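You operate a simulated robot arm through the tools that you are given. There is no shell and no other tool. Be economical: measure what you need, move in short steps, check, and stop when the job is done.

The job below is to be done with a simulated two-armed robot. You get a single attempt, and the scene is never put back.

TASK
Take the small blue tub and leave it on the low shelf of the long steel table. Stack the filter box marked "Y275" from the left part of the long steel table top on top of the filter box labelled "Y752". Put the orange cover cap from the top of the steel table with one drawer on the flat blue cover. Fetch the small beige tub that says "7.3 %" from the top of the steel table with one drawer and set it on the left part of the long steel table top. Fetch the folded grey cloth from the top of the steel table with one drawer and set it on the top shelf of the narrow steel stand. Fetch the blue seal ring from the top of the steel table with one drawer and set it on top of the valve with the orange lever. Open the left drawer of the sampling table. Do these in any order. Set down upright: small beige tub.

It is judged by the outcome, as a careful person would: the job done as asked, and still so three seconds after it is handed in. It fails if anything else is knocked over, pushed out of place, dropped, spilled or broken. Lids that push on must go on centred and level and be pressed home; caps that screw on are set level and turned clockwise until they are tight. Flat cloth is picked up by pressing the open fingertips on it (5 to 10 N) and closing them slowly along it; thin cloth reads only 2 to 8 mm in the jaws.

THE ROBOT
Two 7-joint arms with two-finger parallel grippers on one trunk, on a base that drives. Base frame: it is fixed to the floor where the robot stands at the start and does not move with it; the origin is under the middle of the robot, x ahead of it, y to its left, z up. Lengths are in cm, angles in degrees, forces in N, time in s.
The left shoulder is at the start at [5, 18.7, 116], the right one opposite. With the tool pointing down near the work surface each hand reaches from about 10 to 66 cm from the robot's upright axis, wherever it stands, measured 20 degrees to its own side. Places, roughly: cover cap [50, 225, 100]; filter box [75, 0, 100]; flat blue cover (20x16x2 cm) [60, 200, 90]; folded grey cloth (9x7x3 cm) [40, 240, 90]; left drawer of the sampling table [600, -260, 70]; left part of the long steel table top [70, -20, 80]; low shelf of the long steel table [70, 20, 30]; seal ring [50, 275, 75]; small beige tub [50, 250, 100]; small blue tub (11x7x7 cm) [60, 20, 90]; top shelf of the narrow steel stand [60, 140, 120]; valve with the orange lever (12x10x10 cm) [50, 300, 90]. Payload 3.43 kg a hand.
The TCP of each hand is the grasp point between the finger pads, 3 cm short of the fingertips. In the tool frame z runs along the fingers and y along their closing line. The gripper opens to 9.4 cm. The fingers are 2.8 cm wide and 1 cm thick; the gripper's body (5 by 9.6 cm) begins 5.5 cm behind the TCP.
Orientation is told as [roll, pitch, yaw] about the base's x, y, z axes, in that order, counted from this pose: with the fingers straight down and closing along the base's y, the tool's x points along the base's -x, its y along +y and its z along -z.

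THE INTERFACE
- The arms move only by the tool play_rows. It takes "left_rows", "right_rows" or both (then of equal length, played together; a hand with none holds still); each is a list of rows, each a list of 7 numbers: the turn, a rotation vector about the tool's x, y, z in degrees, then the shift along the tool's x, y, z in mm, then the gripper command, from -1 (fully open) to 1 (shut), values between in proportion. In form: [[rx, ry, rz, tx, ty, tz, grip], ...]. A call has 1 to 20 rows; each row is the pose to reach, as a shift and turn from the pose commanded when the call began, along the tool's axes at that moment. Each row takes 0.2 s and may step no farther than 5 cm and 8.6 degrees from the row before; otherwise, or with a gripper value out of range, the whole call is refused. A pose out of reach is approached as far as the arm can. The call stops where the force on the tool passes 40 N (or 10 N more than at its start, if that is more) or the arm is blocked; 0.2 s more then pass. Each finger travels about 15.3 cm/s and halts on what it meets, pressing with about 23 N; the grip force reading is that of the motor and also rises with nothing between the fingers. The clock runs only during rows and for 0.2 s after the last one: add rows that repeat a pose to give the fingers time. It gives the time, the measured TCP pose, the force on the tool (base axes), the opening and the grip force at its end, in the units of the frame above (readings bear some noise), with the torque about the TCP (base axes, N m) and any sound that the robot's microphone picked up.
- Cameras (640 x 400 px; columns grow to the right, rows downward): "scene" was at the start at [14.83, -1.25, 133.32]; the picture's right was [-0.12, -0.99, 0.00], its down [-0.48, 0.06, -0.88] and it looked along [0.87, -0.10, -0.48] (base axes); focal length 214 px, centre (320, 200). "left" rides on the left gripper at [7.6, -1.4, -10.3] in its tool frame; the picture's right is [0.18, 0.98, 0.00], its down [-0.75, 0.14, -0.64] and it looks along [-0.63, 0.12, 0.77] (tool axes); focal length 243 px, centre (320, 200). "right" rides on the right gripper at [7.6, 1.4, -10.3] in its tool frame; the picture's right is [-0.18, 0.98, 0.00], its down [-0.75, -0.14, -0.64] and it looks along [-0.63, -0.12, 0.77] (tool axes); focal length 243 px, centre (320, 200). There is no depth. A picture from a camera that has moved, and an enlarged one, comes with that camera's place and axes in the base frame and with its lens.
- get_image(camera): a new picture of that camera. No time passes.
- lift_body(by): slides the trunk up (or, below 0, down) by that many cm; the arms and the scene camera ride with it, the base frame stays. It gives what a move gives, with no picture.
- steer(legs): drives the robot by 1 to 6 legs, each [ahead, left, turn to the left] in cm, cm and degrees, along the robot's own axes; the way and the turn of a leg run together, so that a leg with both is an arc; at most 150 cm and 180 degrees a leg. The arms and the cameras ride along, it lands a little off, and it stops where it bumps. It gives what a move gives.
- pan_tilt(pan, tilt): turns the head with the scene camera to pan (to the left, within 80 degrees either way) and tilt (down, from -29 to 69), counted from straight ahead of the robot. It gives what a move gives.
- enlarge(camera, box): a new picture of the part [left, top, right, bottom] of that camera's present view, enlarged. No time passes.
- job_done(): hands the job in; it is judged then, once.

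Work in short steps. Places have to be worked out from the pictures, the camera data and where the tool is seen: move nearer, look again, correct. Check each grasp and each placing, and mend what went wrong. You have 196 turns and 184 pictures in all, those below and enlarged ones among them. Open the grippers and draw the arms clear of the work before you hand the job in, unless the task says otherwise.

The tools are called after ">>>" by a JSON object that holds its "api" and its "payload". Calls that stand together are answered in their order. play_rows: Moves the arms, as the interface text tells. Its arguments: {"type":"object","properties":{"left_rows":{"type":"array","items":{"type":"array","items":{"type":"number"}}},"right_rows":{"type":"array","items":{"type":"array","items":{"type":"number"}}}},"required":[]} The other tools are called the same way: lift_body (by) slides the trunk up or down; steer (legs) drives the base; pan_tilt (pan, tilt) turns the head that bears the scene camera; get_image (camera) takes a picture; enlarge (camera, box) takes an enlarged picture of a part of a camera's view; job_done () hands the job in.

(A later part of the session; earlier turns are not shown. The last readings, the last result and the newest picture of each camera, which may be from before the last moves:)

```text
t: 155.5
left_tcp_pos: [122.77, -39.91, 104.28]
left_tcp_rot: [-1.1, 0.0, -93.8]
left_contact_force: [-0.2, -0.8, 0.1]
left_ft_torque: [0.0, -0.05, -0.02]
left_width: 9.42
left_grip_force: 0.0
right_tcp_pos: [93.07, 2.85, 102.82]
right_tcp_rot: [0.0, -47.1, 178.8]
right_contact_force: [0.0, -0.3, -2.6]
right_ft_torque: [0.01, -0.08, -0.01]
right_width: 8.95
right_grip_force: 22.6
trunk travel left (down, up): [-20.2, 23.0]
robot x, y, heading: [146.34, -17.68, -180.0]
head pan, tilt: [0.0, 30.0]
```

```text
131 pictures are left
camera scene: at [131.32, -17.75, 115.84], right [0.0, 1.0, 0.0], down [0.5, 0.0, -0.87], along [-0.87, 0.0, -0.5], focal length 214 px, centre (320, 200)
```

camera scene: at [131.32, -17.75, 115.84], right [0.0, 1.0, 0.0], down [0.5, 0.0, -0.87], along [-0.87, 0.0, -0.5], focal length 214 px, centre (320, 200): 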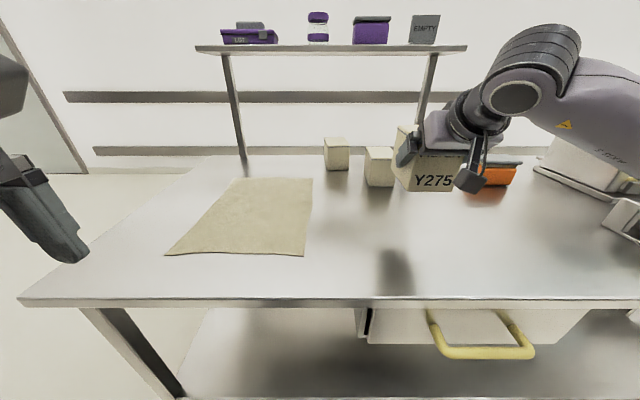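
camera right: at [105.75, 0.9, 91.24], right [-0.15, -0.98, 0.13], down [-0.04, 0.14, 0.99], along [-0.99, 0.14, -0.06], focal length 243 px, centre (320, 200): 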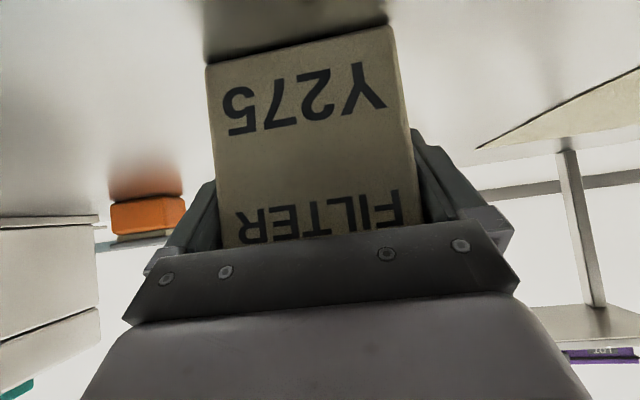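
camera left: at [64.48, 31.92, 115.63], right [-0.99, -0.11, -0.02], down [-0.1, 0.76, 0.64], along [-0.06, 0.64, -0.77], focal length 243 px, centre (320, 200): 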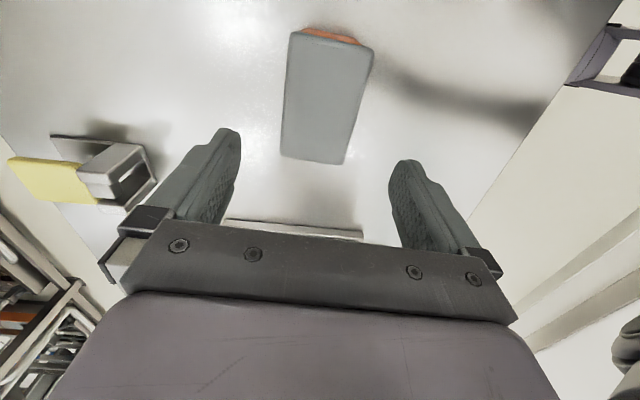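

Held. Now I'll zoom on Y752 to measure its place from this side.

>>> {"api": "enlarge", "payload": {"camera": "scene", "box": [310, 125, 420, 200]}}

>>> {"api": "get_image", "payload": {"camera": "right"}}

```text
5.33 times, centred on (365, 162) of scene
camera zoom: at [131.32, -17.75, 115.84], right [0.0, 1.0, 0.0], down [0.5, 0.0, -0.87], along [-0.87, 0.0, -0.5], focal length 1144 px, centre (80, 400)
```

zoom: 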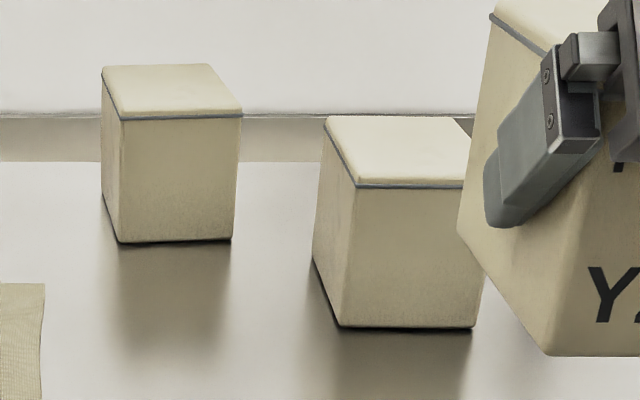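

```text
129 pictures are left
camera right: at [105.81, 1.0, 104.04], right [-0.15, -0.98, 0.13], down [-0.04, 0.14, 0.99], along [-0.99, 0.14, -0.06], focal length 243 px, centre (320, 200)
```

right: 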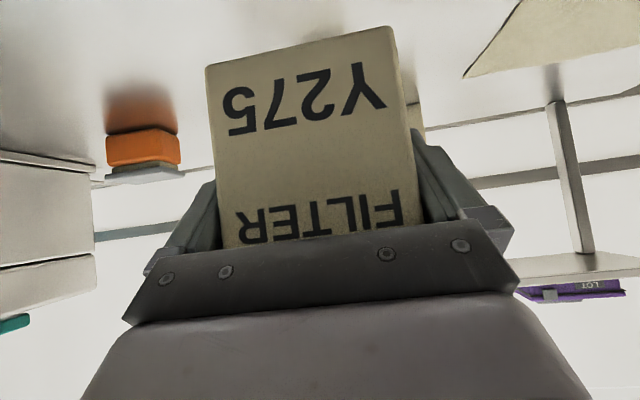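

Y752 spans x 56–67.2, centred at (61.6, 2.7), and the held box's centre is about 3.6 cm ahead of the TCP. I'll drive 9 cm closer.

>>> {"api": "steer", "payload": {"legs": [[9, 0, 0]]}}

```text
t: 156.8
left_tcp_pos: [113.84, -39.84, 104.26]
left_tcp_rot: [-1.0, 0.0, -93.8]
left_contact_force: [-0.1, -0.1, 0.0]
left_ft_torque: [-0.02, 0.0, -0.03]
left_width: 9.41
left_grip_force: 0.0
right_tcp_pos: [84.18, 2.73, 102.52]
right_tcp_rot: [-0.2, -46.7, 179.0]
right_contact_force: [-0.4, -0.7, -3.1]
right_ft_torque: [-0.03, -0.08, 0.0]
right_width: 8.95
right_grip_force: 23.1
trunk travel left (down, up): [-20.2, 23.0]
robot x, y, heading: [137.46, -17.2, -179.9]
head pan, tilt: [0.0, 30.0]
stopped in leg 1: the robot was blocked; the commanded pose is now the measured one
```

Blocked at the same standoff, which is close enough. I'll carry the box over Y752 to TCP x≈65.2.

>>> {"api": "play_rows", "payload": {"right_rows": [[0, 0, 0, -26, 0.7, 28, 1], [0, 0, 0, -52, 1.3, 55, 1], [0, 0, 0, -78, 2, 83, 1], [0, 0, 0, -104, 2.7, 111, 1], [0, 0, 0, -130, 3.3, 138, 1], [0, 0, 0, -130, 3.3, 138, 1]]}}

>>> {"api": "get_image", "payload": {"camera": "scene"}}

>>> {"api": "enlarge", "payload": {"camera": "scene", "box": [330, 90, 450, 190]}}

```text
t: 158.2
left_tcp_pos: [113.99, -39.86, 104.16]
left_tcp_rot: [-1.0, 0.0, -93.8]
left_contact_force: [0.2, 0.0, 0.2]
left_ft_torque: [0.02, 0.02, 0.02]
left_width: 9.42
left_grip_force: 0.1
right_tcp_pos: [65.24, 2.89, 102.64]
right_tcp_rot: [-0.3, -46.9, 179.1]
right_contact_force: [0.6, 0.1, -1.7]
right_ft_torque: [-0.06, -0.08, 0.03]
right_width: 8.94
right_grip_force: 22.9
trunk travel left (down, up): [-20.2, 23.0]
robot x, y, heading: [137.54, -17.55, -179.8]
head pan, tilt: [0.0, 30.0]
```

```text
128 pictures are left
camera scene: at [122.45, -17.78, 115.84], right [0.0, 1.0, 0.0], down [0.5, 0.0, -0.87], along [-0.87, 0.0, -0.5], focal length 214 px, centre (320, 200)
```

scene: 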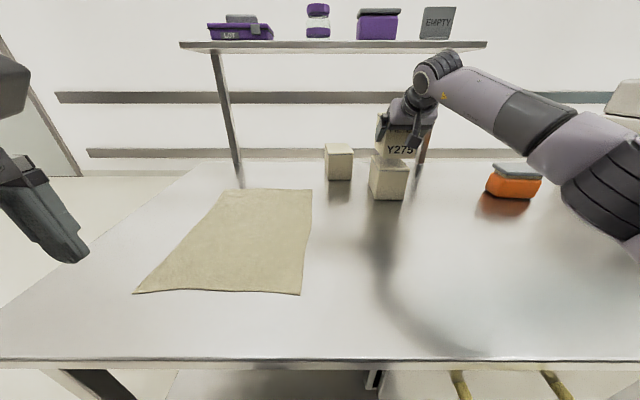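

```text
4.00 times, centred on (390, 140) of scene
camera zoom: at [122.45, -17.78, 115.84], right [0.0, 1.0, 0.0], down [0.5, 0.0, -0.87], along [-0.87, 0.0, -0.5], focal length 858 px, centre (40, 440)
```

zoom: 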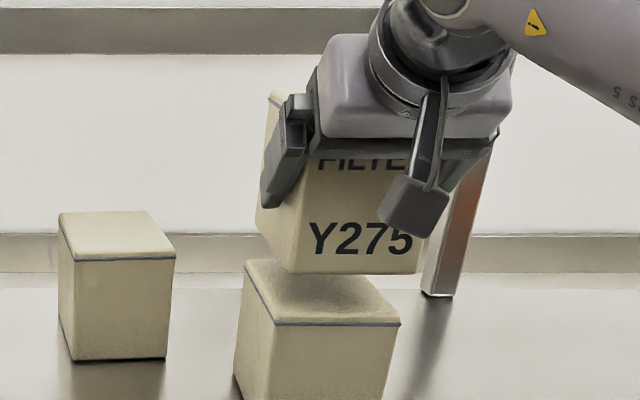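

Near faces line up in x. Laterally the box seems between 0 and 1 cm toward +y, so I'll shift −0.5 and lower most of the way.

>>> {"api": "play_rows", "payload": {"right_rows": [[0, 0, 0, 0, 5, 0, 1], [0, 0, 0, 10, 5, 10, 1], [0, 0, 0, 20, 5, 19, 1], [0, 0, 0, 20, 5, 19, 1]]}}

>>> {"api": "enlarge", "payload": {"camera": "scene", "box": [330, 90, 450, 210]}}

```text
t: 159.2
left_tcp_pos: [113.87, -39.91, 104.27]
left_tcp_rot: [-1.0, 0.0, -93.7]
left_contact_force: [0.0, -0.7, 0.2]
left_ft_torque: [0.01, -0.02, 0.02]
left_width: 9.41
left_grip_force: 0.1
right_tcp_pos: [65.19, 2.34, 99.93]
right_tcp_rot: [0.1, -47.0, 179.0]
right_contact_force: [-0.8, 0.3, 0.4]
right_ft_torque: [-0.17, 0.24, 0.01]
right_width: 8.95
right_grip_force: 22.8
trunk travel left (down, up): [-20.2, 23.0]
robot x, y, heading: [137.3, -17.94, -180.2]
head pan, tilt: [0.0, 30.0]
```

```text
3.33 times, centred on (390, 150) of scene
camera zoom: at [122.48, -17.79, 115.85], right [0.0, 1.0, 0.0], down [0.5, 0.0, -0.87], along [-0.87, 0.0, -0.5], focal length 715 px, centre (87, 367)
```

zoom: 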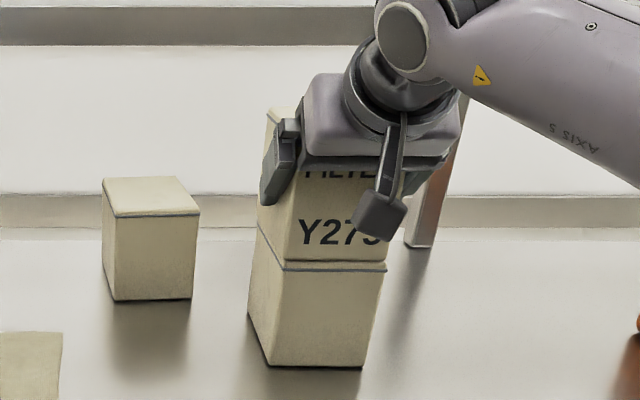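

The edges are flush and contact is starting. I'll press 2 mm, release slowly, and withdraw along the tool axis.

>>> {"api": "play_rows", "payload": {"right_rows": [[0, 0, 0, 1.4, 0, 1.4, 1], [0, 0, 0, 1.4, 0, 1.4, 0.9], [0, 0, 0, 1.4, 0, 1.4, -1], [0, 0, 0, 1.4, 0, 1.4, -1], [0, 0, 0, 0, 0, -20, -1], [0, 0, 0, 0, 0, -50, -1], [0, 0, 0, 0, 0, -90, -1], [0, 0, 0, 0, 0, -130, -1]]}}

>>> {"api": "get_image", "payload": {"camera": "scene"}}

```text
t: 161.0
left_tcp_pos: [113.94, -39.96, 104.44]
left_tcp_rot: [-1.0, 0.0, -93.9]
left_contact_force: [0.6, -0.1, 0.2]
left_ft_torque: [-0.02, 0.02, -0.04]
left_width: 9.4
left_grip_force: 0.1
right_tcp_pos: [74.72, 2.37, 108.73]
right_tcp_rot: [0.0, -46.9, 178.8]
right_contact_force: [0.6, 0.0, -0.5]
right_ft_torque: [-0.01, 0.0, -0.04]
right_width: 9.4
right_grip_force: 0.0
trunk travel left (down, up): [-20.2, 23.0]
robot x, y, heading: [137.46, -17.66, -180.2]
head pan, tilt: [0.0, 30.0]
```

```text
125 pictures are left
camera scene: at [122.51, -17.79, 115.85], right [0.0, 1.0, 0.0], down [0.5, 0.0, -0.87], along [-0.87, 0.0, -0.5], focal length 214 px, centre (320, 200)
```

scene: 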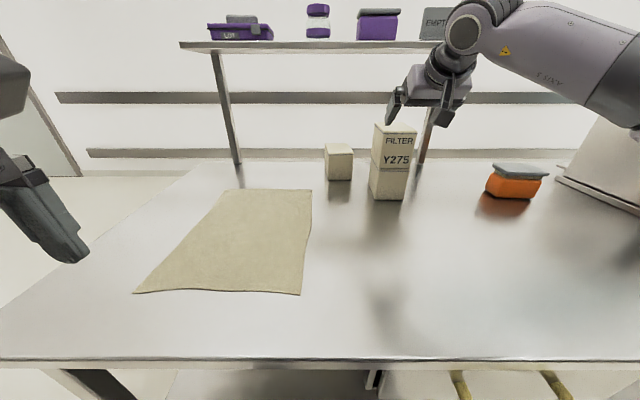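

Stacked neatly. I'll fold the right arm and back off, then look along the corridor toward the other furniture.

>>> {"api": "play_rows", "payload": {"right_rows": [[0, 0, 0, 23, -2, -30, -1], [0, 5, 0, 46, -4, -61, -1], [0, 10, 0, 69, -6, -91, -1], [0, 15, 0, 92, -8, -122, -1], [0, 20, 0, 115, -10, -152, -1], [0, 25, 0, 139, -12, -182, -1], [0, 30, 0, 162, -14, -213, -1], [0, 35, 0, 185, -16, -243, -1], [0, 41, 0, 208, -18, -274, -1], [0, 46, 0, 231, -20, -304, -1]]}}

>>> {"api": "steer", "payload": {"legs": [[-30, 0, 0]]}}

>>> {"api": "pan_tilt", "payload": {"pan": -60, "tilt": 20}}

>>> {"api": "get_image", "payload": {"camera": "scene"}}

```text
t: 163.2
left_tcp_pos: [114.02, -39.92, 104.26]
left_tcp_rot: [-1.0, 0.0, -93.9]
left_contact_force: [0.5, 0.1, 0.2]
left_ft_torque: [0.0, 0.04, 0.01]
left_width: 9.43
left_grip_force: 0.1
right_tcp_pos: [112.65, 3.41, 112.76]
right_tcp_rot: [-0.1, -0.7, 178.7]
right_contact_force: [0.5, 0.1, 0.3]
right_ft_torque: [-0.02, 0.02, 0.0]
right_width: 9.39
right_grip_force: 0.0
trunk travel left (down, up): [-20.2, 23.0]
robot x, y, heading: [137.35, -17.78, -180.1]
head pan, tilt: [0.0, 30.0]
```

```text
t: 165.3
left_tcp_pos: [144.28, -39.86, 104.28]
left_tcp_rot: [-1.0, 0.0, -94.1]
left_contact_force: [-0.2, -0.2, -0.2]
left_ft_torque: [0.05, -0.02, -0.02]
left_width: 9.42
left_grip_force: 0.1
right_tcp_pos: [143.07, 3.45, 112.73]
right_tcp_rot: [-0.1, -0.9, 178.5]
right_contact_force: [0.4, -0.3, 0.1]
right_ft_torque: [-0.02, 0.0, 0.02]
right_width: 9.4
right_grip_force: 0.0
trunk travel left (down, up): [-20.2, 23.0]
robot x, y, heading: [167.57, -17.72, 179.7]
head pan, tilt: [0.0, 30.0]
```

```text
t: 166.6
left_tcp_pos: [144.18, -39.68, 104.31]
left_tcp_rot: [-0.9, 0.0, -94.1]
left_contact_force: [-1.0, 0.7, 0.0]
left_ft_torque: [-0.02, -0.03, 0.0]
left_width: 9.43
left_grip_force: 0.0
right_tcp_pos: [143.08, 3.38, 112.73]
right_tcp_rot: [0.0, -0.9, 178.5]
right_contact_force: [-0.6, -0.4, 0.5]
right_ft_torque: [0.0, 0.0, 0.02]
right_width: 9.38
right_grip_force: 0.1
trunk travel left (down, up): [-20.2, 23.0]
robot x, y, heading: [167.72, -17.22, 179.8]
head pan, tilt: [-60.0, 20.0]
```

```text
124 pictures are left
camera scene: at [157.25, -9.67, 117.45], right [0.87, 0.5, 0.0], down [0.17, -0.3, -0.94], along [-0.47, 0.81, -0.34], focal length 214 px, centre (320, 200)
```

scene: 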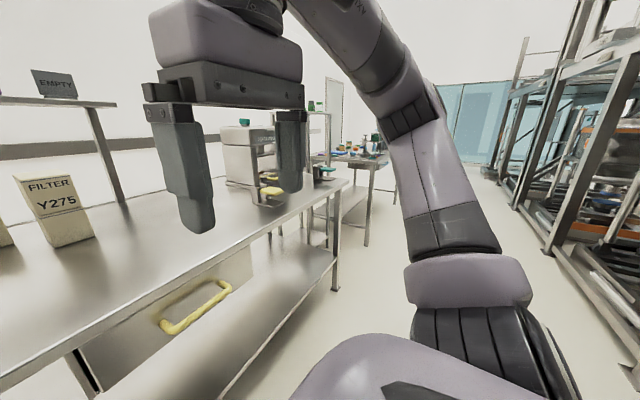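

The corridor runs free along the other tables, whose fronts face this side too. I'll drive to y≈195 and look.

>>> {"api": "steer", "payload": {"legs": [[0, -110, 0], [0, -102, 0]]}}

>>> {"api": "pan_tilt", "payload": {"pan": -15, "tilt": 28}}

>>> {"api": "get_image", "payload": {"camera": "scene"}}

```text
t: 185.2
left_tcp_pos: [144.53, 170.61, 104.26]
left_tcp_rot: [-1.0, 0.0, -94.0]
left_contact_force: [0.1, 0.1, -0.3]
left_ft_torque: [-0.02, 0.0, 0.0]
left_width: 9.38
left_grip_force: 0.1
right_tcp_pos: [143.15, 213.96, 112.75]
right_tcp_rot: [-0.1, -1.0, 178.7]
right_contact_force: [-0.4, 0.4, 0.2]
right_ft_torque: [-0.01, 0.01, -0.01]
right_width: 9.4
right_grip_force: 0.1
trunk travel left (down, up): [-20.2, 23.0]
robot x, y, heading: [168.22, 192.97, -179.9]
head pan, tilt: [-60.0, 20.0]
```

```text
t: 186.3
left_tcp_pos: [144.62, 170.73, 104.23]
left_tcp_rot: [-1.0, 0.0, -93.9]
left_contact_force: [-0.1, 0.0, 0.5]
left_ft_torque: [0.01, -0.03, 0.01]
left_width: 9.4
left_grip_force: 0.0
right_tcp_pos: [143.16, 213.86, 112.83]
right_tcp_rot: [-0.2, -0.9, 178.7]
right_contact_force: [-0.5, -0.6, -0.3]
right_ft_torque: [0.02, -0.01, 0.0]
right_width: 9.4
right_grip_force: 0.1
trunk travel left (down, up): [-20.2, 23.0]
robot x, y, heading: [168.54, 193.02, -180.1]
head pan, tilt: [-15.0, 28.0]
```

```text
123 pictures are left
camera scene: at [153.42, 195.1, 116.17], right [0.26, 0.97, 0.0], down [0.45, -0.12, -0.88], along [-0.85, 0.23, -0.47], focal length 214 px, centre (320, 200)
```

scene: 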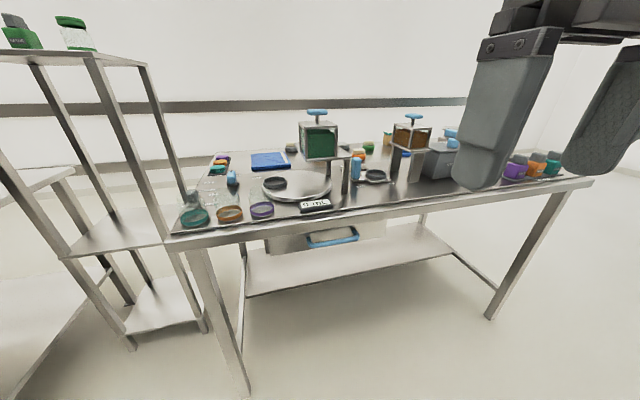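

There is the one-drawer table and, left of it, the narrow stand. I'll zoom in on the items.

>>> {"api": "enlarge", "payload": {"camera": "scene", "box": [165, 100, 325, 230]}}

>>> {"api": "enlarge", "payload": {"camera": "scene", "box": [320, 100, 480, 230]}}

>>> {"api": "enlarge", "payload": {"camera": "scene", "box": [0, 0, 200, 130]}}

```text
3.08 times, centred on (245, 165) of scene
camera zoom: at [153.42, 195.1, 116.17], right [0.26, 0.97, 0.0], down [0.45, -0.12, -0.88], along [-0.85, 0.23, -0.47], focal length 660 px, centre (551, 308)
```

zoom: 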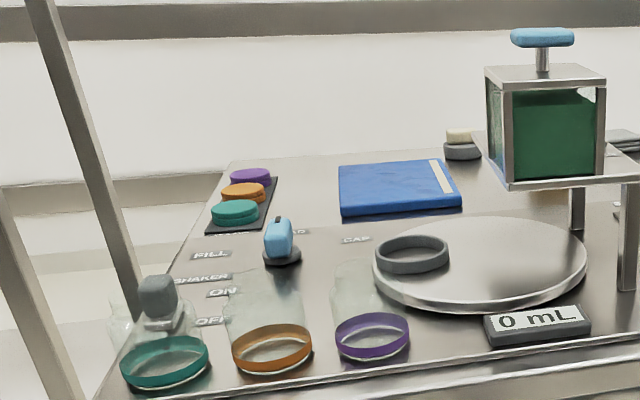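

```text
3.08 times, centred on (400, 165) of scene
camera zoom: at [153.42, 195.1, 116.17], right [0.26, 0.97, 0.0], down [0.45, -0.12, -0.88], along [-0.85, 0.23, -0.47], focal length 660 px, centre (74, 308)
```

zoom: 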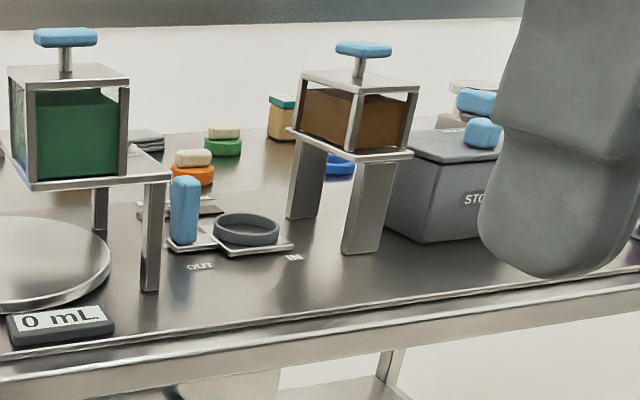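

```text
3.08 times, centred on (100, 65) of scene
camera zoom: at [153.42, 195.1, 116.17], right [0.26, 0.97, 0.0], down [0.45, -0.12, -0.88], along [-0.85, 0.23, -0.47], focal length 660 px, centre (997, 615)
```

zoom: 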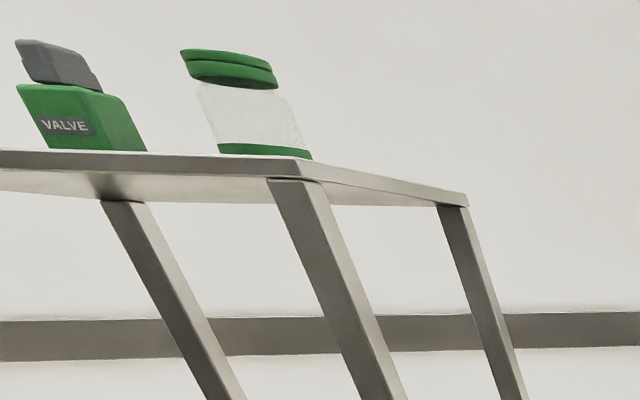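

I'll shift right to y≈245, raise the trunk for a better view, and look again.

>>> {"api": "steer", "payload": {"legs": [[0, -52, 0]]}}

>>> {"api": "lift_body", "payload": {"by": 18}}

>>> {"api": "pan_tilt", "payload": {"pan": 0, "tilt": 33}}

>>> {"api": "get_image", "payload": {"camera": "scene"}}

>>> {"api": "enlarge", "payload": {"camera": "scene", "box": [200, 110, 360, 210]}}

>>> {"api": "enlarge", "payload": {"camera": "scene", "box": [330, 110, 490, 210]}}

```text
t: 191.4
left_tcp_pos: [144.45, 222.36, 104.35]
left_tcp_rot: [-1.0, 0.0, -93.4]
left_contact_force: [-1.9, 0.3, -0.1]
left_ft_torque: [0.0, -0.02, 0.04]
left_width: 9.41
left_grip_force: 0.0
right_tcp_pos: [142.64, 265.5, 112.81]
right_tcp_rot: [-0.1, -0.9, 179.3]
right_contact_force: [-0.1, 0.0, -0.4]
right_ft_torque: [-0.01, -0.01, 0.01]
right_width: 9.37
right_grip_force: 0.1
trunk travel left (down, up): [-20.2, 23.0]
robot x, y, heading: [167.71, 244.7, -179.3]
head pan, tilt: [-15.0, 28.0]
```

```text
t: 193.4
left_tcp_pos: [144.55, 222.28, 122.3]
left_tcp_rot: [-1.0, 0.0, -93.3]
left_contact_force: [0.2, -0.5, 0.3]
left_ft_torque: [-0.01, 0.03, 0.02]
left_width: 9.43
left_grip_force: 0.0
right_tcp_pos: [142.71, 265.39, 130.67]
right_tcp_rot: [-0.1, -0.9, 179.3]
right_contact_force: [0.9, 0.4, -0.3]
right_ft_torque: [0.0, -0.03, -0.01]
right_width: 9.39
right_grip_force: 0.1
trunk travel left (down, up): [-38.2, 5.0]
robot x, y, heading: [167.64, 245.13, -179.4]
head pan, tilt: [-15.0, 28.0]
```

```text
t: 194.2
left_tcp_pos: [144.52, 222.27, 122.23]
left_tcp_rot: [-1.0, -0.1, -93.3]
left_contact_force: [-0.2, 0.8, -0.1]
left_ft_torque: [0.0, 0.05, -0.02]
left_width: 9.44
left_grip_force: 0.1
right_tcp_pos: [142.72, 265.47, 130.7]
right_tcp_rot: [-0.1, -0.9, 179.3]
right_contact_force: [-0.6, 0.6, -0.1]
right_ft_torque: [0.03, -0.01, -0.01]
right_width: 9.4
right_grip_force: 0.0
trunk travel left (down, up): [-38.2, 5.0]
robot x, y, heading: [167.92, 244.93, -179.5]
head pan, tilt: [0.0, 33.0]
```

```text
119 pictures are left
camera scene: at [152.99, 244.45, 133.38], right [-0.01, 1.0, 0.0], down [0.54, 0.01, -0.84], along [-0.84, -0.01, -0.54], focal length 214 px, centre (320, 200)
```

scene: 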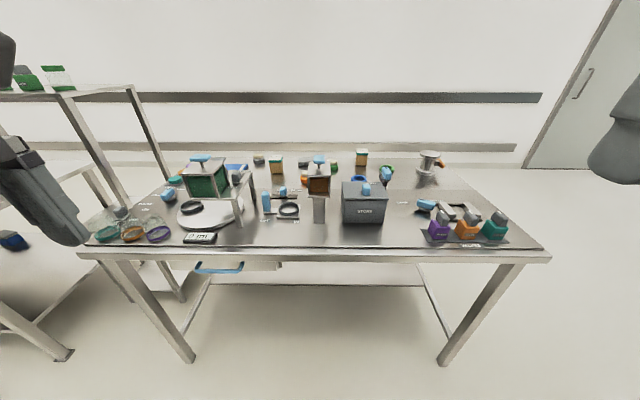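

```text
4.00 times, centred on (280, 160) of scene
camera zoom: at [152.99, 244.45, 133.38], right [-0.01, 1.0, 0.0], down [0.54, 0.01, -0.84], along [-0.84, -0.01, -0.54], focal length 858 px, centre (480, 360)
```

zoom: 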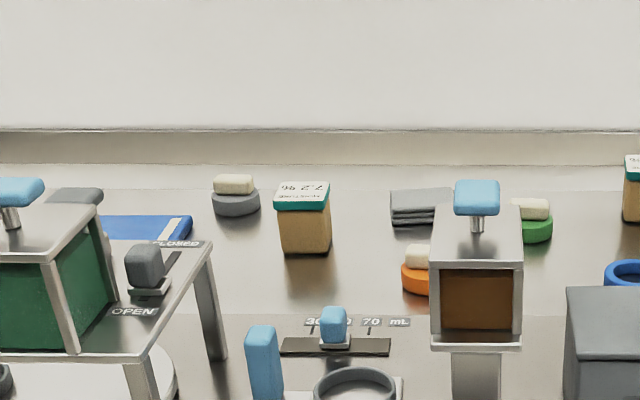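

```text
4.00 times, centred on (410, 160) of scene
camera zoom: at [152.99, 244.45, 133.38], right [-0.01, 1.0, 0.0], down [0.54, 0.01, -0.84], along [-0.84, -0.01, -0.54], focal length 858 px, centre (-40, 360)
```

zoom: 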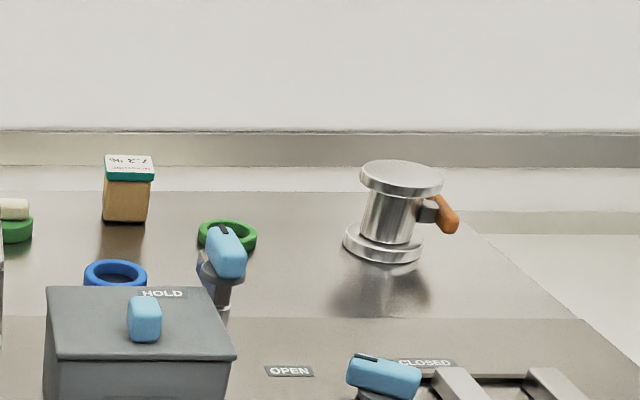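

The labels face the other side and the wanted items lie in the rear half (x≈40–60), so I'll go round the table's far end to the other side.

>>> {"api": "steer", "payload": {"legs": [[0, -145, 0], [145, 0, 0], [55, 0, 0], [0, 0, 179.5], [0, -145, 0]]}}

>>> {"api": "get_image", "payload": {"camera": "scene"}}

```text
t: 236.3
left_tcp_pos: [-7.4, 260.4, 122.29]
left_tcp_rot: [-1.0, 0.0, 88.9]
left_contact_force: [-0.1, -0.2, 0.4]
left_ft_torque: [0.01, 0.0, -0.02]
left_width: 9.41
left_grip_force: 0.1
right_tcp_pos: [-3.89, 217.5, 130.82]
right_tcp_rot: [-0.2, -0.8, 1.5]
right_contact_force: [-0.2, -0.5, -0.5]
right_ft_torque: [0.01, 0.02, -0.01]
right_width: 9.39
right_grip_force: 0.0
trunk travel left (down, up): [-38.2, 5.0]
robot x, y, heading: [-29.97, 236.97, 3.0]
head pan, tilt: [0.0, 33.0]
```

```text
116 pictures are left
camera scene: at [-15.08, 237.73, 133.38], right [0.05, -1.0, 0.0], down [-0.54, -0.03, -0.84], along [0.84, 0.04, -0.54], focal length 214 px, centre (320, 200)
```

scene: 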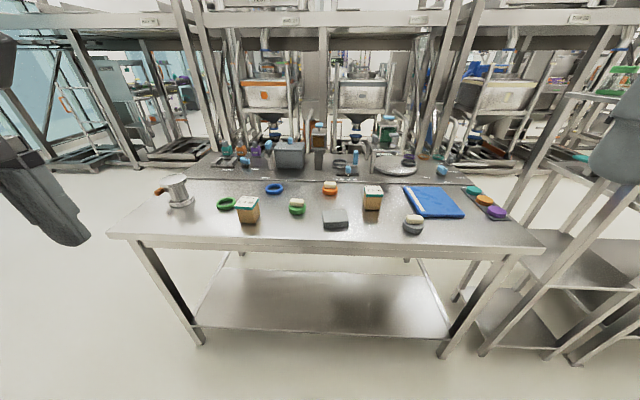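

Now everything wanted lies at the near side. I'll zoom in to identify and measure.

>>> {"api": "enlarge", "payload": {"camera": "scene", "box": [140, 160, 300, 260]}}

>>> {"api": "enlarge", "payload": {"camera": "scene", "box": [280, 160, 440, 260]}}

>>> {"api": "enlarge", "payload": {"camera": "scene", "box": [390, 160, 550, 260]}}

```text
4.00 times, centred on (220, 210) of scene
camera zoom: at [-15.08, 237.73, 133.38], right [0.05, -1.0, 0.0], down [-0.54, -0.03, -0.84], along [0.84, 0.04, -0.54], focal length 858 px, centre (720, 160)
```

zoom: 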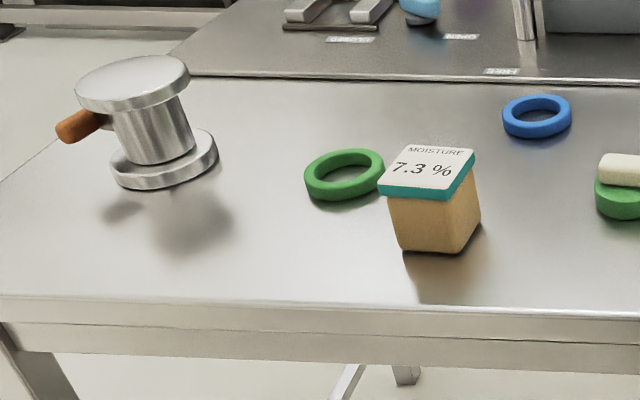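

```text
4.00 times, centred on (360, 210) of scene
camera zoom: at [-15.08, 237.73, 133.38], right [0.05, -1.0, 0.0], down [-0.54, -0.03, -0.84], along [0.84, 0.04, -0.54], focal length 858 px, centre (160, 160)
```

zoom: 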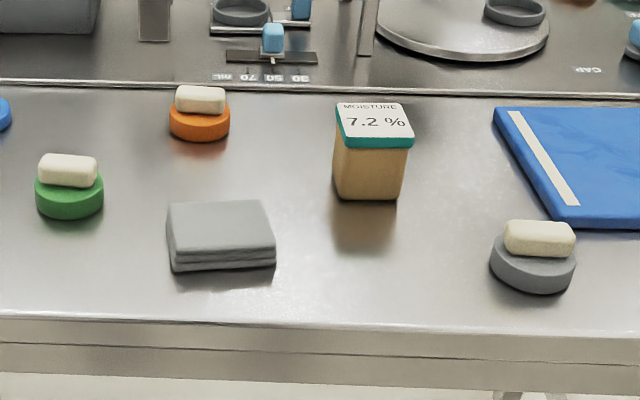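

```text
4.00 times, centred on (470, 210) of scene
camera zoom: at [-15.08, 237.73, 133.38], right [0.05, -1.0, 0.0], down [-0.54, -0.03, -0.84], along [0.84, 0.04, -0.54], focal length 858 px, centre (-280, 160)
```

zoom: 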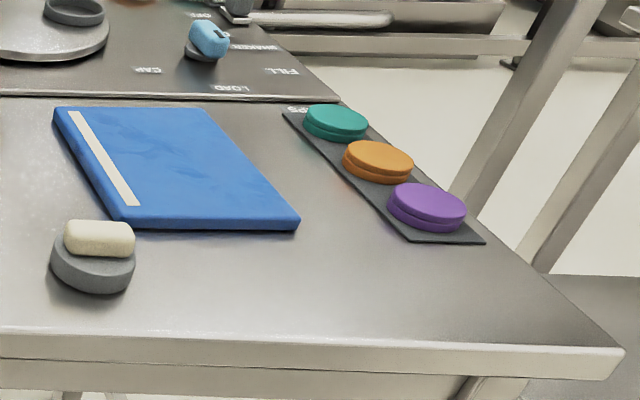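

The beige tub marked 7.3 % is at (47, 267), the cloth at (49, 235), the orange cover cap with handle at (66, 237), the blue cover centred at (61, 195.5), the blue ring at (70, 263) and the valve at (58, 300). I'll approach the table and take the cap with the right hand.

>>> {"api": "steer", "payload": {"legs": [[0, 0, -3], [0, 8, 0], [38, 0, 0]]}}

>>> {"api": "play_rows", "payload": {"right_rows": [[0, 7, -1.5, -40, 20, 15, -1], [0, 14, -1.5, -75, 40, 35, -1], [0, 21, -1.5, -110, 60, 60, -1], [0, 28, -1.5, -150, 80, 85, -1], [0, 28, -1.5, -190, 100, 110, -1], [0, 28, -1.5, -220, 120, 140, -1], [0, 28, -1.5, -240, 130, 180, -1], [0, 28, -1.5, -260, 130, 220, -1], [0, 28, -1.5, -280, 130, 260, -1], [0, 28, -1.5, -280, 130, 280, -1]]}}

>>> {"api": "get_image", "payload": {"camera": "right"}}

>>> {"api": "get_image", "payload": {"camera": "scene"}}

```text
t: 240.0
left_tcp_pos: [28.54, 267.14, 122.34]
left_tcp_rot: [-1.0, 0.1, 85.8]
left_contact_force: [-0.4, -0.5, 0.6]
left_ft_torque: [0.01, 0.01, 0.02]
left_width: 9.4
left_grip_force: 0.1
right_tcp_pos: [29.72, 223.81, 130.68]
right_tcp_rot: [-0.1, -0.7, -1.8]
right_contact_force: [0.1, 0.5, -0.8]
right_ft_torque: [-0.01, -0.03, 0.03]
right_width: 9.41
right_grip_force: 0.1
trunk travel left (down, up): [-38.2, 5.0]
robot x, y, heading: [4.95, 244.96, -0.0]
head pan, tilt: [0.0, 33.0]
stopped in leg 3: the robot was blocked; the commanded pose is now the measured one
```

```text
refused: row 4 steps farther than a row can; nothing moved
```

```text
112 pictures are left
camera right: at [22.09, 225.47, 140.75], right [0.21, 0.98, 0.0], down [0.74, -0.16, 0.65], along [0.64, -0.14, -0.76], focal length 243 px, centre (320, 200)
```

right: 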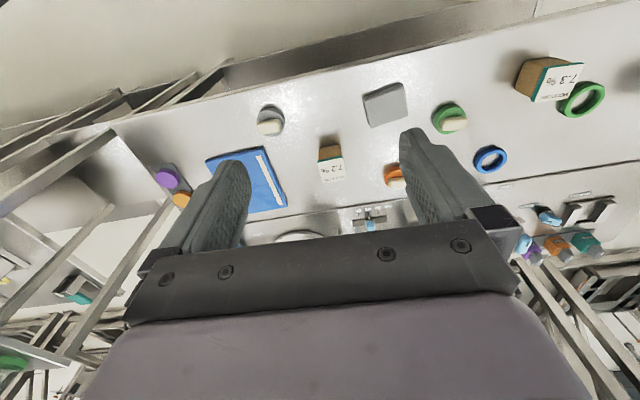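

```text
111 pictures are left
camera scene: at [19.68, 244.77, 133.4], right [0.0, -1.0, 0.0], down [-0.54, 0.0, -0.84], along [0.84, 0.0, -0.54], focal length 214 px, centre (320, 200)
```

scene: 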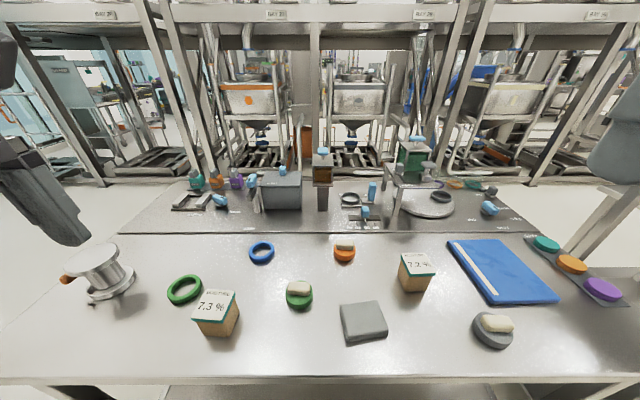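

I'll split the move into finer steps: right hand above the cap, tilted 28° forward.

>>> {"api": "play_rows", "payload": {"right_rows": [[0, -2.3, -0.2, -28, 12, 24, -1], [0, -4.7, -0.3, -57, 24, 48, -1], [0, -7, -0.5, -85, 36, 72, -1], [0, -9.3, -0.6, -113, 48, 96, -1], [0, -11.7, -0.8, -141, 60, 120, -1], [0, -14, -0.9, -170, 72, 143, -1], [0, -16.3, -1.1, -198, 83, 167, -1], [0, -18.7, -1.2, -226, 95, 191, -1], [0, -21, -1.4, -254, 107, 215, -1], [0, -23.3, -1.5, -283, 119, 239, -1], [0, -25.7, -1.7, -311, 131, 263, -1], [0, -28, -1.8, -339, 143, 287, -1]]}}

>>> {"api": "get_image", "payload": {"camera": "right"}}

```text
t: 242.6
left_tcp_pos: [28.85, 267.16, 122.24]
left_tcp_rot: [-0.9, 0.0, 85.8]
left_contact_force: [1.1, 0.0, 0.4]
left_ft_torque: [0.03, 0.04, -0.02]
left_width: 9.4
left_grip_force: 0.1
right_tcp_pos: [64.57, 237.22, 102.36]
right_tcp_rot: [-0.7, -28.8, 0.4]
right_contact_force: [-0.2, 0.3, 1.2]
right_ft_torque: [0.0, -0.01, -0.02]
right_width: 9.41
right_grip_force: 0.0
trunk travel left (down, up): [-38.2, 5.0]
robot x, y, heading: [5.81, 244.52, -0.2]
head pan, tilt: [0.0, 33.0]
```

```text
110 pictures are left
camera right: at [53.13, 238.66, 107.47], right [0.16, 0.98, 0.08], down [0.35, -0.13, 0.93], along [0.92, -0.12, -0.37], focal length 243 px, centre (320, 200)
```

right: 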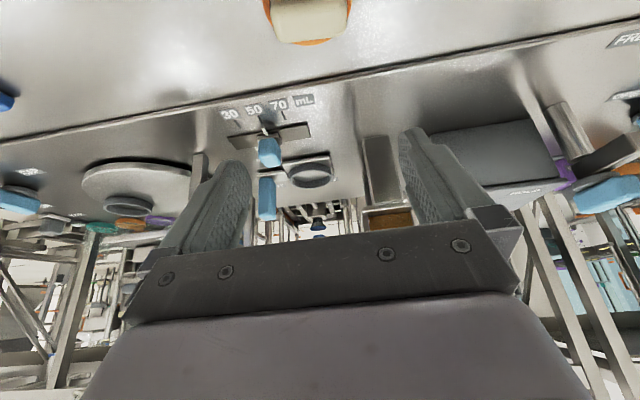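

The cap centre is at about (65, 237.2), directly under the hand. I'll descend so the fingertips flank the handle just above the disc.

>>> {"api": "play_rows", "payload": {"right_rows": [[0, 0, 0, 15, 0, 27, -1], [0, 0, 0, 32, 0, 54, -1], [0, 0, 0, 48, 0, 81, -1], [0, 0, 0, 56, 0, 96, -1], [0, 0, 0, 62, 0, 107, -1], [0, 0, 0, 62, 0, 107, -1]]}}

>>> {"api": "get_image", "payload": {"camera": "scene"}}

>>> {"api": "enlarge", "payload": {"camera": "scene", "box": [280, 190, 400, 280]}}

```text
t: 244.0
left_tcp_pos: [28.8, 267.19, 122.2]
left_tcp_rot: [-0.9, 0.0, 85.8]
left_contact_force: [-0.3, -0.3, -0.4]
left_ft_torque: [0.0, 0.01, -0.01]
left_width: 9.39
left_grip_force: 0.2
right_tcp_pos: [64.27, 237.06, 90.09]
right_tcp_rot: [-0.6, -28.7, 0.4]
right_contact_force: [0.4, -0.1, 0.8]
right_ft_torque: [-0.03, 0.01, 0.03]
right_width: 9.38
right_grip_force: 0.1
trunk travel left (down, up): [-38.2, 5.0]
robot x, y, heading: [5.43, 245.34, -0.3]
head pan, tilt: [0.0, 33.0]
```

```text
109 pictures are left
camera scene: at [19.81, 244.77, 133.38], right [0.0, -1.0, 0.0], down [-0.54, 0.0, -0.84], along [0.84, 0.0, -0.54], focal length 214 px, centre (320, 200)
```

scene: 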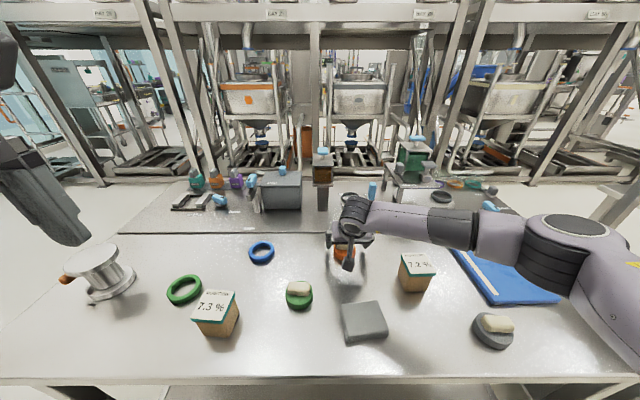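

```text
4.44 times, centred on (340, 235) of scene
camera zoom: at [19.81, 244.77, 133.38], right [0.0, -1.0, 0.0], down [-0.54, 0.0, -0.84], along [0.84, 0.0, -0.54], focal length 953 px, centre (231, 44)
```

zoom: 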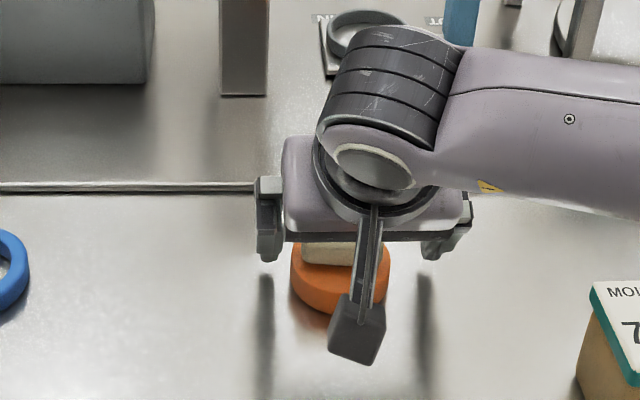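

The fingers sit about 0.6 cm to the −y side of the handle's centre. I'll shift and close.

>>> {"api": "play_rows", "payload": {"right_rows": [[0, 0, 0, 0, 6, 2, -1], [0, 0, 0, 0, 6, 2, -0.5], [0, 0, 0, 0, 6, 2, 0], [0, 0, 0, 0, 6, 2, 0.5], [0, 0, 0, 0, 6, 2, 1], [0, 0, 0, 0, 6, 2, 1], [0, 0, 0, 0, 6, 2, 1]]}}

>>> {"api": "get_image", "payload": {"camera": "right"}}

```text
t: 245.6
left_tcp_pos: [28.73, 267.18, 122.29]
left_tcp_rot: [-1.0, 0.1, 85.8]
left_contact_force: [0.0, 0.5, 0.1]
left_ft_torque: [0.01, 0.0, -0.02]
left_width: 9.37
left_grip_force: 0.1
right_tcp_pos: [64.41, 237.63, 89.82]
right_tcp_rot: [-0.6, -28.7, 0.4]
right_contact_force: [0.8, -0.7, 0.4]
right_ft_torque: [0.0, 0.01, 0.01]
right_width: 6.24
right_grip_force: 23.0
trunk travel left (down, up): [-38.2, 5.0]
robot x, y, heading: [5.07, 244.94, 0.1]
head pan, tilt: [0.0, 33.0]
```

```text
107 pictures are left
camera right: at [52.89, 238.95, 95.04], right [0.16, 0.98, 0.08], down [0.35, -0.13, 0.93], along [0.92, -0.12, -0.37], focal length 243 px, centre (320, 200)
```

right: 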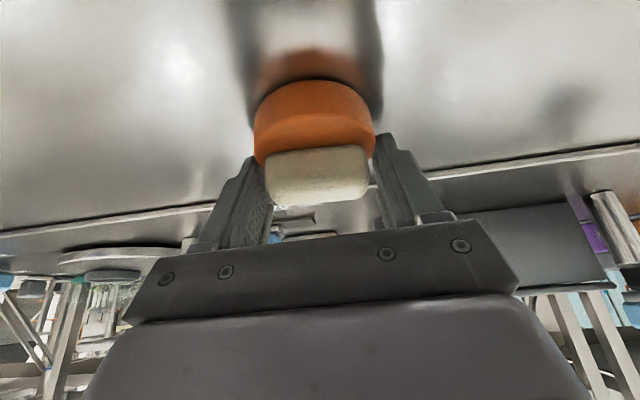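

It holds at 6.2 cm, on the disc's edge. I'll lift 8 cm and check.

>>> {"api": "play_rows", "payload": {"right_rows": [[0, 0, 0, -5, 0, -9, 1], [0, 0, 0, -15, 0, -26, 1], [0, 0, 0, -27, 0, -48, 1], [0, 0, 0, -38, 0, -70, 1], [0, 0, 0, -38, 0, -70, 1]]}}

>>> {"api": "get_image", "payload": {"camera": "right"}}

```text
t: 246.8
left_tcp_pos: [28.78, 267.04, 122.28]
left_tcp_rot: [-0.9, 0.0, 85.9]
left_contact_force: [0.9, 1.0, -0.7]
left_ft_torque: [-0.03, 0.01, -0.01]
left_width: 9.4
left_grip_force: 0.0
right_tcp_pos: [64.18, 237.66, 97.75]
right_tcp_rot: [-0.6, -28.8, 0.4]
right_contact_force: [0.2, -0.2, -0.4]
right_ft_torque: [0.0, -0.01, -0.05]
right_width: 6.23
right_grip_force: 23.0
trunk travel left (down, up): [-38.2, 5.0]
robot x, y, heading: [5.24, 245.29, -0.0]
head pan, tilt: [0.0, 33.0]
```

```text
106 pictures are left
camera right: at [52.78, 239.01, 103.0], right [0.16, 0.98, 0.08], down [0.35, -0.13, 0.93], along [0.92, -0.12, -0.37], focal length 243 px, centre (320, 200)
```

right: 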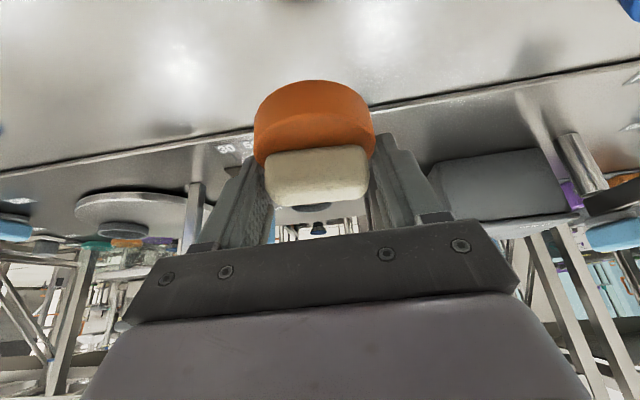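

Held. I'll raise it 4 cm more and drive right 30 cm to bring the cap over the blue cover.

>>> {"api": "play_rows", "payload": {"right_rows": [[0, 0, 0, -10, 0, -18, 1], [0, 0, 0, -20, 0, -36, 1], [0, 0, 0, -20, 0, -36, 1]]}}

>>> {"api": "steer", "payload": {"legs": [[-2, 0, 0], [0, -30, 0]]}}

>>> {"api": "get_image", "payload": {"camera": "scene"}}

```text
t: 247.6
left_tcp_pos: [28.92, 267.08, 122.19]
left_tcp_rot: [-0.8, 0.1, 85.8]
left_contact_force: [-0.1, -0.3, -0.8]
left_ft_torque: [-0.03, 0.01, -0.01]
left_width: 9.4
left_grip_force: 0.0
right_tcp_pos: [64.35, 237.61, 101.84]
right_tcp_rot: [-0.7, -28.7, 0.3]
right_contact_force: [-0.3, -0.7, 0.1]
right_ft_torque: [0.02, 0.0, -0.01]
right_width: 6.23
right_grip_force: 22.9
trunk travel left (down, up): [-38.2, 5.0]
robot x, y, heading: [4.86, 244.89, -0.5]
head pan, tilt: [0.0, 33.0]
```

```text
t: 251.2
left_tcp_pos: [26.5, 237.55, 122.19]
left_tcp_rot: [-0.9, 0.1, 85.8]
left_contact_force: [-0.1, -0.4, -0.8]
left_ft_torque: [-0.03, 0.05, 0.01]
left_width: 9.42
left_grip_force: 0.1
right_tcp_pos: [62.21, 208.07, 101.82]
right_tcp_rot: [-0.6, -28.7, 0.2]
right_contact_force: [-0.4, -0.7, -0.6]
right_ft_torque: [-0.01, -0.03, -0.01]
right_width: 6.21
right_grip_force: 22.4
trunk travel left (down, up): [-38.2, 5.0]
robot x, y, heading: [3.03, 215.32, -0.0]
head pan, tilt: [0.0, 33.0]
```

```text
105 pictures are left
camera scene: at [17.71, 215.16, 133.38], right [0.0, -1.0, 0.0], down [-0.54, 0.0, -0.84], along [0.84, 0.0, -0.54], focal length 214 px, centre (320, 200)
```

scene: 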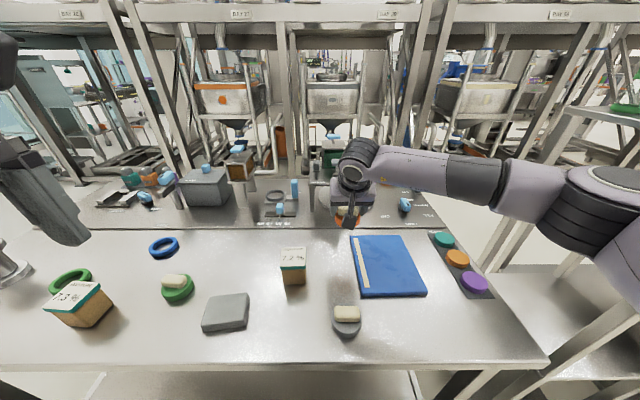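

The cover's centre is at (59, 197). I'll carry the cap over it and lower to just above.

>>> {"api": "play_rows", "payload": {"right_rows": [[0, 0, 0, 8, -38, -5, 1], [0, 0, 0, 17, -76, -9, 1], [0, 0, 0, 25, -114, -14, 1], [0, 0, 0, 39, -114, 11, 1], [0, 0, 0, 53, -114, 36, 1], [0, 0, 0, 66, -114, 60, 1], [0, 0, 0, 66, -114, 60, 1]]}}

>>> {"api": "get_image", "payload": {"camera": "scene"}}

>>> {"api": "enlarge", "payload": {"camera": "scene", "box": [330, 190, 450, 310]}}

```text
t: 252.8
left_tcp_pos: [26.62, 237.46, 122.18]
left_tcp_rot: [-0.9, 0.0, 85.8]
left_contact_force: [0.0, 0.1, -0.3]
left_ft_torque: [-0.02, 0.03, 0.01]
left_width: 9.42
left_grip_force: 0.0
right_tcp_pos: [59.66, 196.47, 93.61]
right_tcp_rot: [-0.6, -28.7, 0.4]
right_contact_force: [0.3, 0.4, 0.2]
right_ft_torque: [-0.01, -0.04, -0.01]
right_width: 6.23
right_grip_force: 23.0
trunk travel left (down, up): [-38.2, 5.0]
robot x, y, heading: [3.15, 215.27, -0.1]
head pan, tilt: [0.0, 33.0]
```

```text
104 pictures are left
camera scene: at [17.71, 215.18, 133.38], right [0.0, -1.0, 0.0], down [-0.54, 0.0, -0.84], along [0.84, 0.0, -0.54], focal length 214 px, centre (320, 200)
```

scene: 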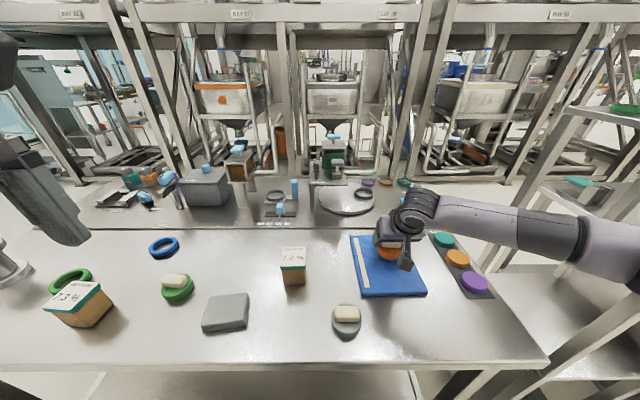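

```text
3.33 times, centred on (390, 250) of scene
camera zoom: at [17.71, 215.18, 133.38], right [0.0, -1.0, 0.0], down [-0.54, 0.0, -0.84], along [0.84, 0.0, -0.54], focal length 715 px, centre (87, 33)
```

zoom: 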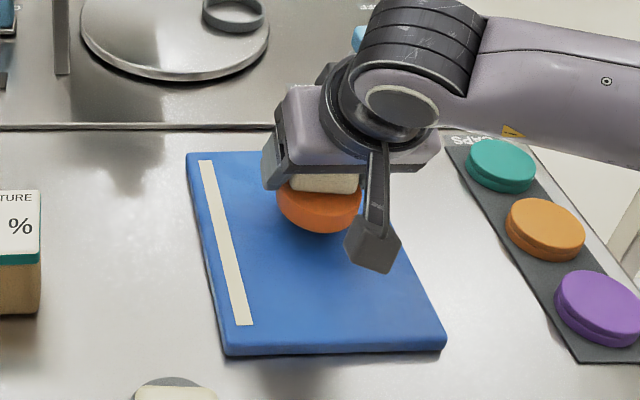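

The cap is over the cover's middle. I'll lower the last bit and release.

>>> {"api": "play_rows", "payload": {"right_rows": [[0, 0, 0, 4, 0, 7, 1], [0, 0, 0, 7, 0, 12, 1], [0, 0, 0, 8, 0, 15, 1], [0, 0, 0, 8, 0, 15, 1]]}}

```text
t: 253.8
left_tcp_pos: [26.74, 237.6, 122.23]
left_tcp_rot: [-0.8, -0.1, 85.8]
left_contact_force: [-1.1, 0.2, -0.7]
left_ft_torque: [0.02, -0.02, 0.0]
left_width: 9.43
left_grip_force: 0.1
right_tcp_pos: [59.55, 196.67, 91.75]
right_tcp_rot: [-0.6, -28.8, 0.4]
right_contact_force: [-0.1, 0.8, -0.1]
right_ft_torque: [-0.04, 0.01, -0.02]
right_width: 6.2
right_grip_force: 22.8
trunk travel left (down, up): [-38.2, 5.0]
robot x, y, heading: [3.11, 215.76, -0.4]
head pan, tilt: [0.0, 33.0]
```

No contact yet; I'll lower a few more millimetres.

>>> {"api": "play_rows", "payload": {"right_rows": [[0, 0, 0, 1, 0, 1.8, 1], [0, 0, 0, 1.5, 0, 2.6, 1], [0, 0, 0, 1.5, 0, 2.6, 1]]}}

>>> {"api": "enlarge", "payload": {"camera": "right", "box": [200, 40, 440, 220]}}

```text
t: 254.6
left_tcp_pos: [26.65, 237.61, 122.29]
left_tcp_rot: [-0.9, 0.0, 85.9]
left_contact_force: [0.2, 0.1, -0.4]
left_ft_torque: [-0.04, 0.04, -0.04]
left_width: 9.39
left_grip_force: 0.0
right_tcp_pos: [59.41, 196.67, 91.51]
right_tcp_rot: [-0.6, -28.7, 0.4]
right_contact_force: [-0.5, -0.1, -0.4]
right_ft_torque: [0.0, 0.0, -0.01]
right_width: 6.2
right_grip_force: 22.6
trunk travel left (down, up): [-38.2, 5.0]
robot x, y, heading: [3.0, 215.62, -0.3]
head pan, tilt: [0.0, 33.0]
```

```text
2.22 times, centred on (320, 130) of right
camera zoom: at [47.87, 197.97, 96.68], right [0.16, 0.98, 0.08], down [0.35, -0.13, 0.93], along [0.92, -0.12, -0.37], focal length 539 px, centre (320, 356)
```

zoom: 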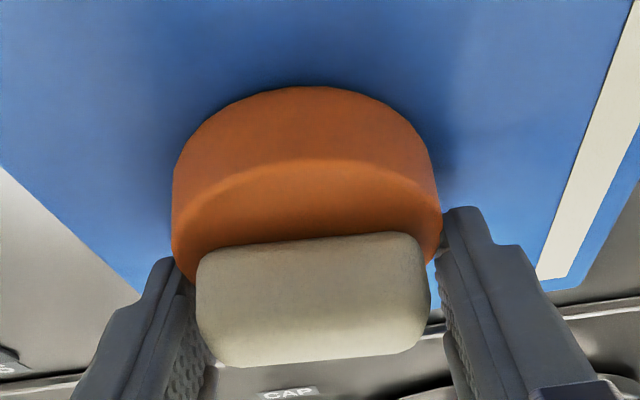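

Very near the surface. I'll lower 3 mm more.

>>> {"api": "play_rows", "payload": {"right_rows": [[0, 0, 0, 0.7, 0, 1.3, 1], [0, 0, 0, 1.4, 0, 2.6, 1], [0, 0, 0, 1.4, 0, 2.6, 1]]}}

```text
t: 255.4
left_tcp_pos: [26.59, 237.52, 122.23]
left_tcp_rot: [-1.0, 0.0, 85.8]
left_contact_force: [-0.9, -0.7, 0.1]
left_ft_torque: [-0.02, 0.0, -0.01]
left_width: 9.39
left_grip_force: 0.0
right_tcp_pos: [59.39, 196.58, 91.38]
right_tcp_rot: [-0.7, -29.1, 0.2]
right_contact_force: [0.4, -0.9, 14.0]
right_ft_torque: [0.08, 0.41, 0.06]
right_width: 6.19
right_grip_force: 23.2
trunk travel left (down, up): [-38.2, 5.0]
robot x, y, heading: [2.93, 215.33, -0.1]
head pan, tilt: [0.0, 33.0]
```

Contact (14 N). I'll release and withdraw along the tool axis.

>>> {"api": "play_rows", "payload": {"right_rows": [[0, 0, 0, -0.7, 0, -1.3, 0.9], [0, 0, 0, -0.7, 0, -1.3, -0.2], [0, 0, 0, -0.7, 0, -1.3, -1], [0, 0, 0, -0.7, 0, -1.3, -1], [0, 0, 0, 0, 0, -25, -1], [0, 0, 0, 0, 0, -60, -1], [0, 0, 0, -20, 0, -100, -1], [0, 0, 0, -40, 0, -140, -1]]}}

>>> {"api": "get_image", "payload": {"camera": "scene"}}

```text
t: 257.2
left_tcp_pos: [26.64, 237.58, 122.33]
left_tcp_rot: [-0.8, 0.0, 85.7]
left_contact_force: [-0.2, 0.2, 0.6]
left_ft_torque: [0.01, -0.05, -0.01]
left_width: 9.39
left_grip_force: 0.0
right_tcp_pos: [56.02, 196.96, 105.45]
right_tcp_rot: [-0.7, -28.7, 0.4]
right_contact_force: [0.6, -0.4, 0.0]
right_ft_torque: [0.0, 0.02, 0.0]
right_width: 9.41
right_grip_force: 0.1
trunk travel left (down, up): [-38.2, 5.0]
robot x, y, heading: [3.35, 215.29, -0.3]
head pan, tilt: [0.0, 33.0]
```

```text
101 pictures are left
camera scene: at [17.68, 215.2, 133.38], right [0.0, -1.0, 0.0], down [-0.54, 0.0, -0.84], along [0.84, 0.0, -0.54], focal length 214 px, centre (320, 200)
```

scene: 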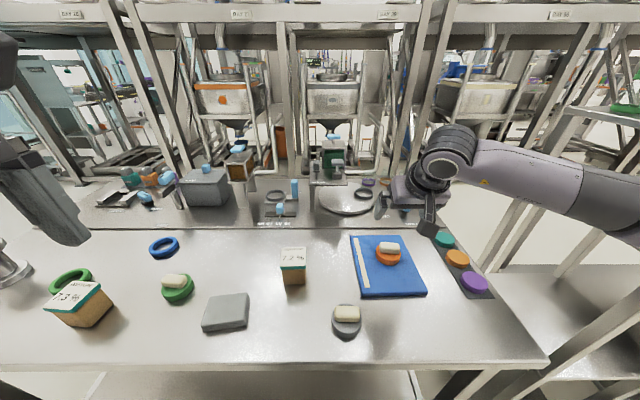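

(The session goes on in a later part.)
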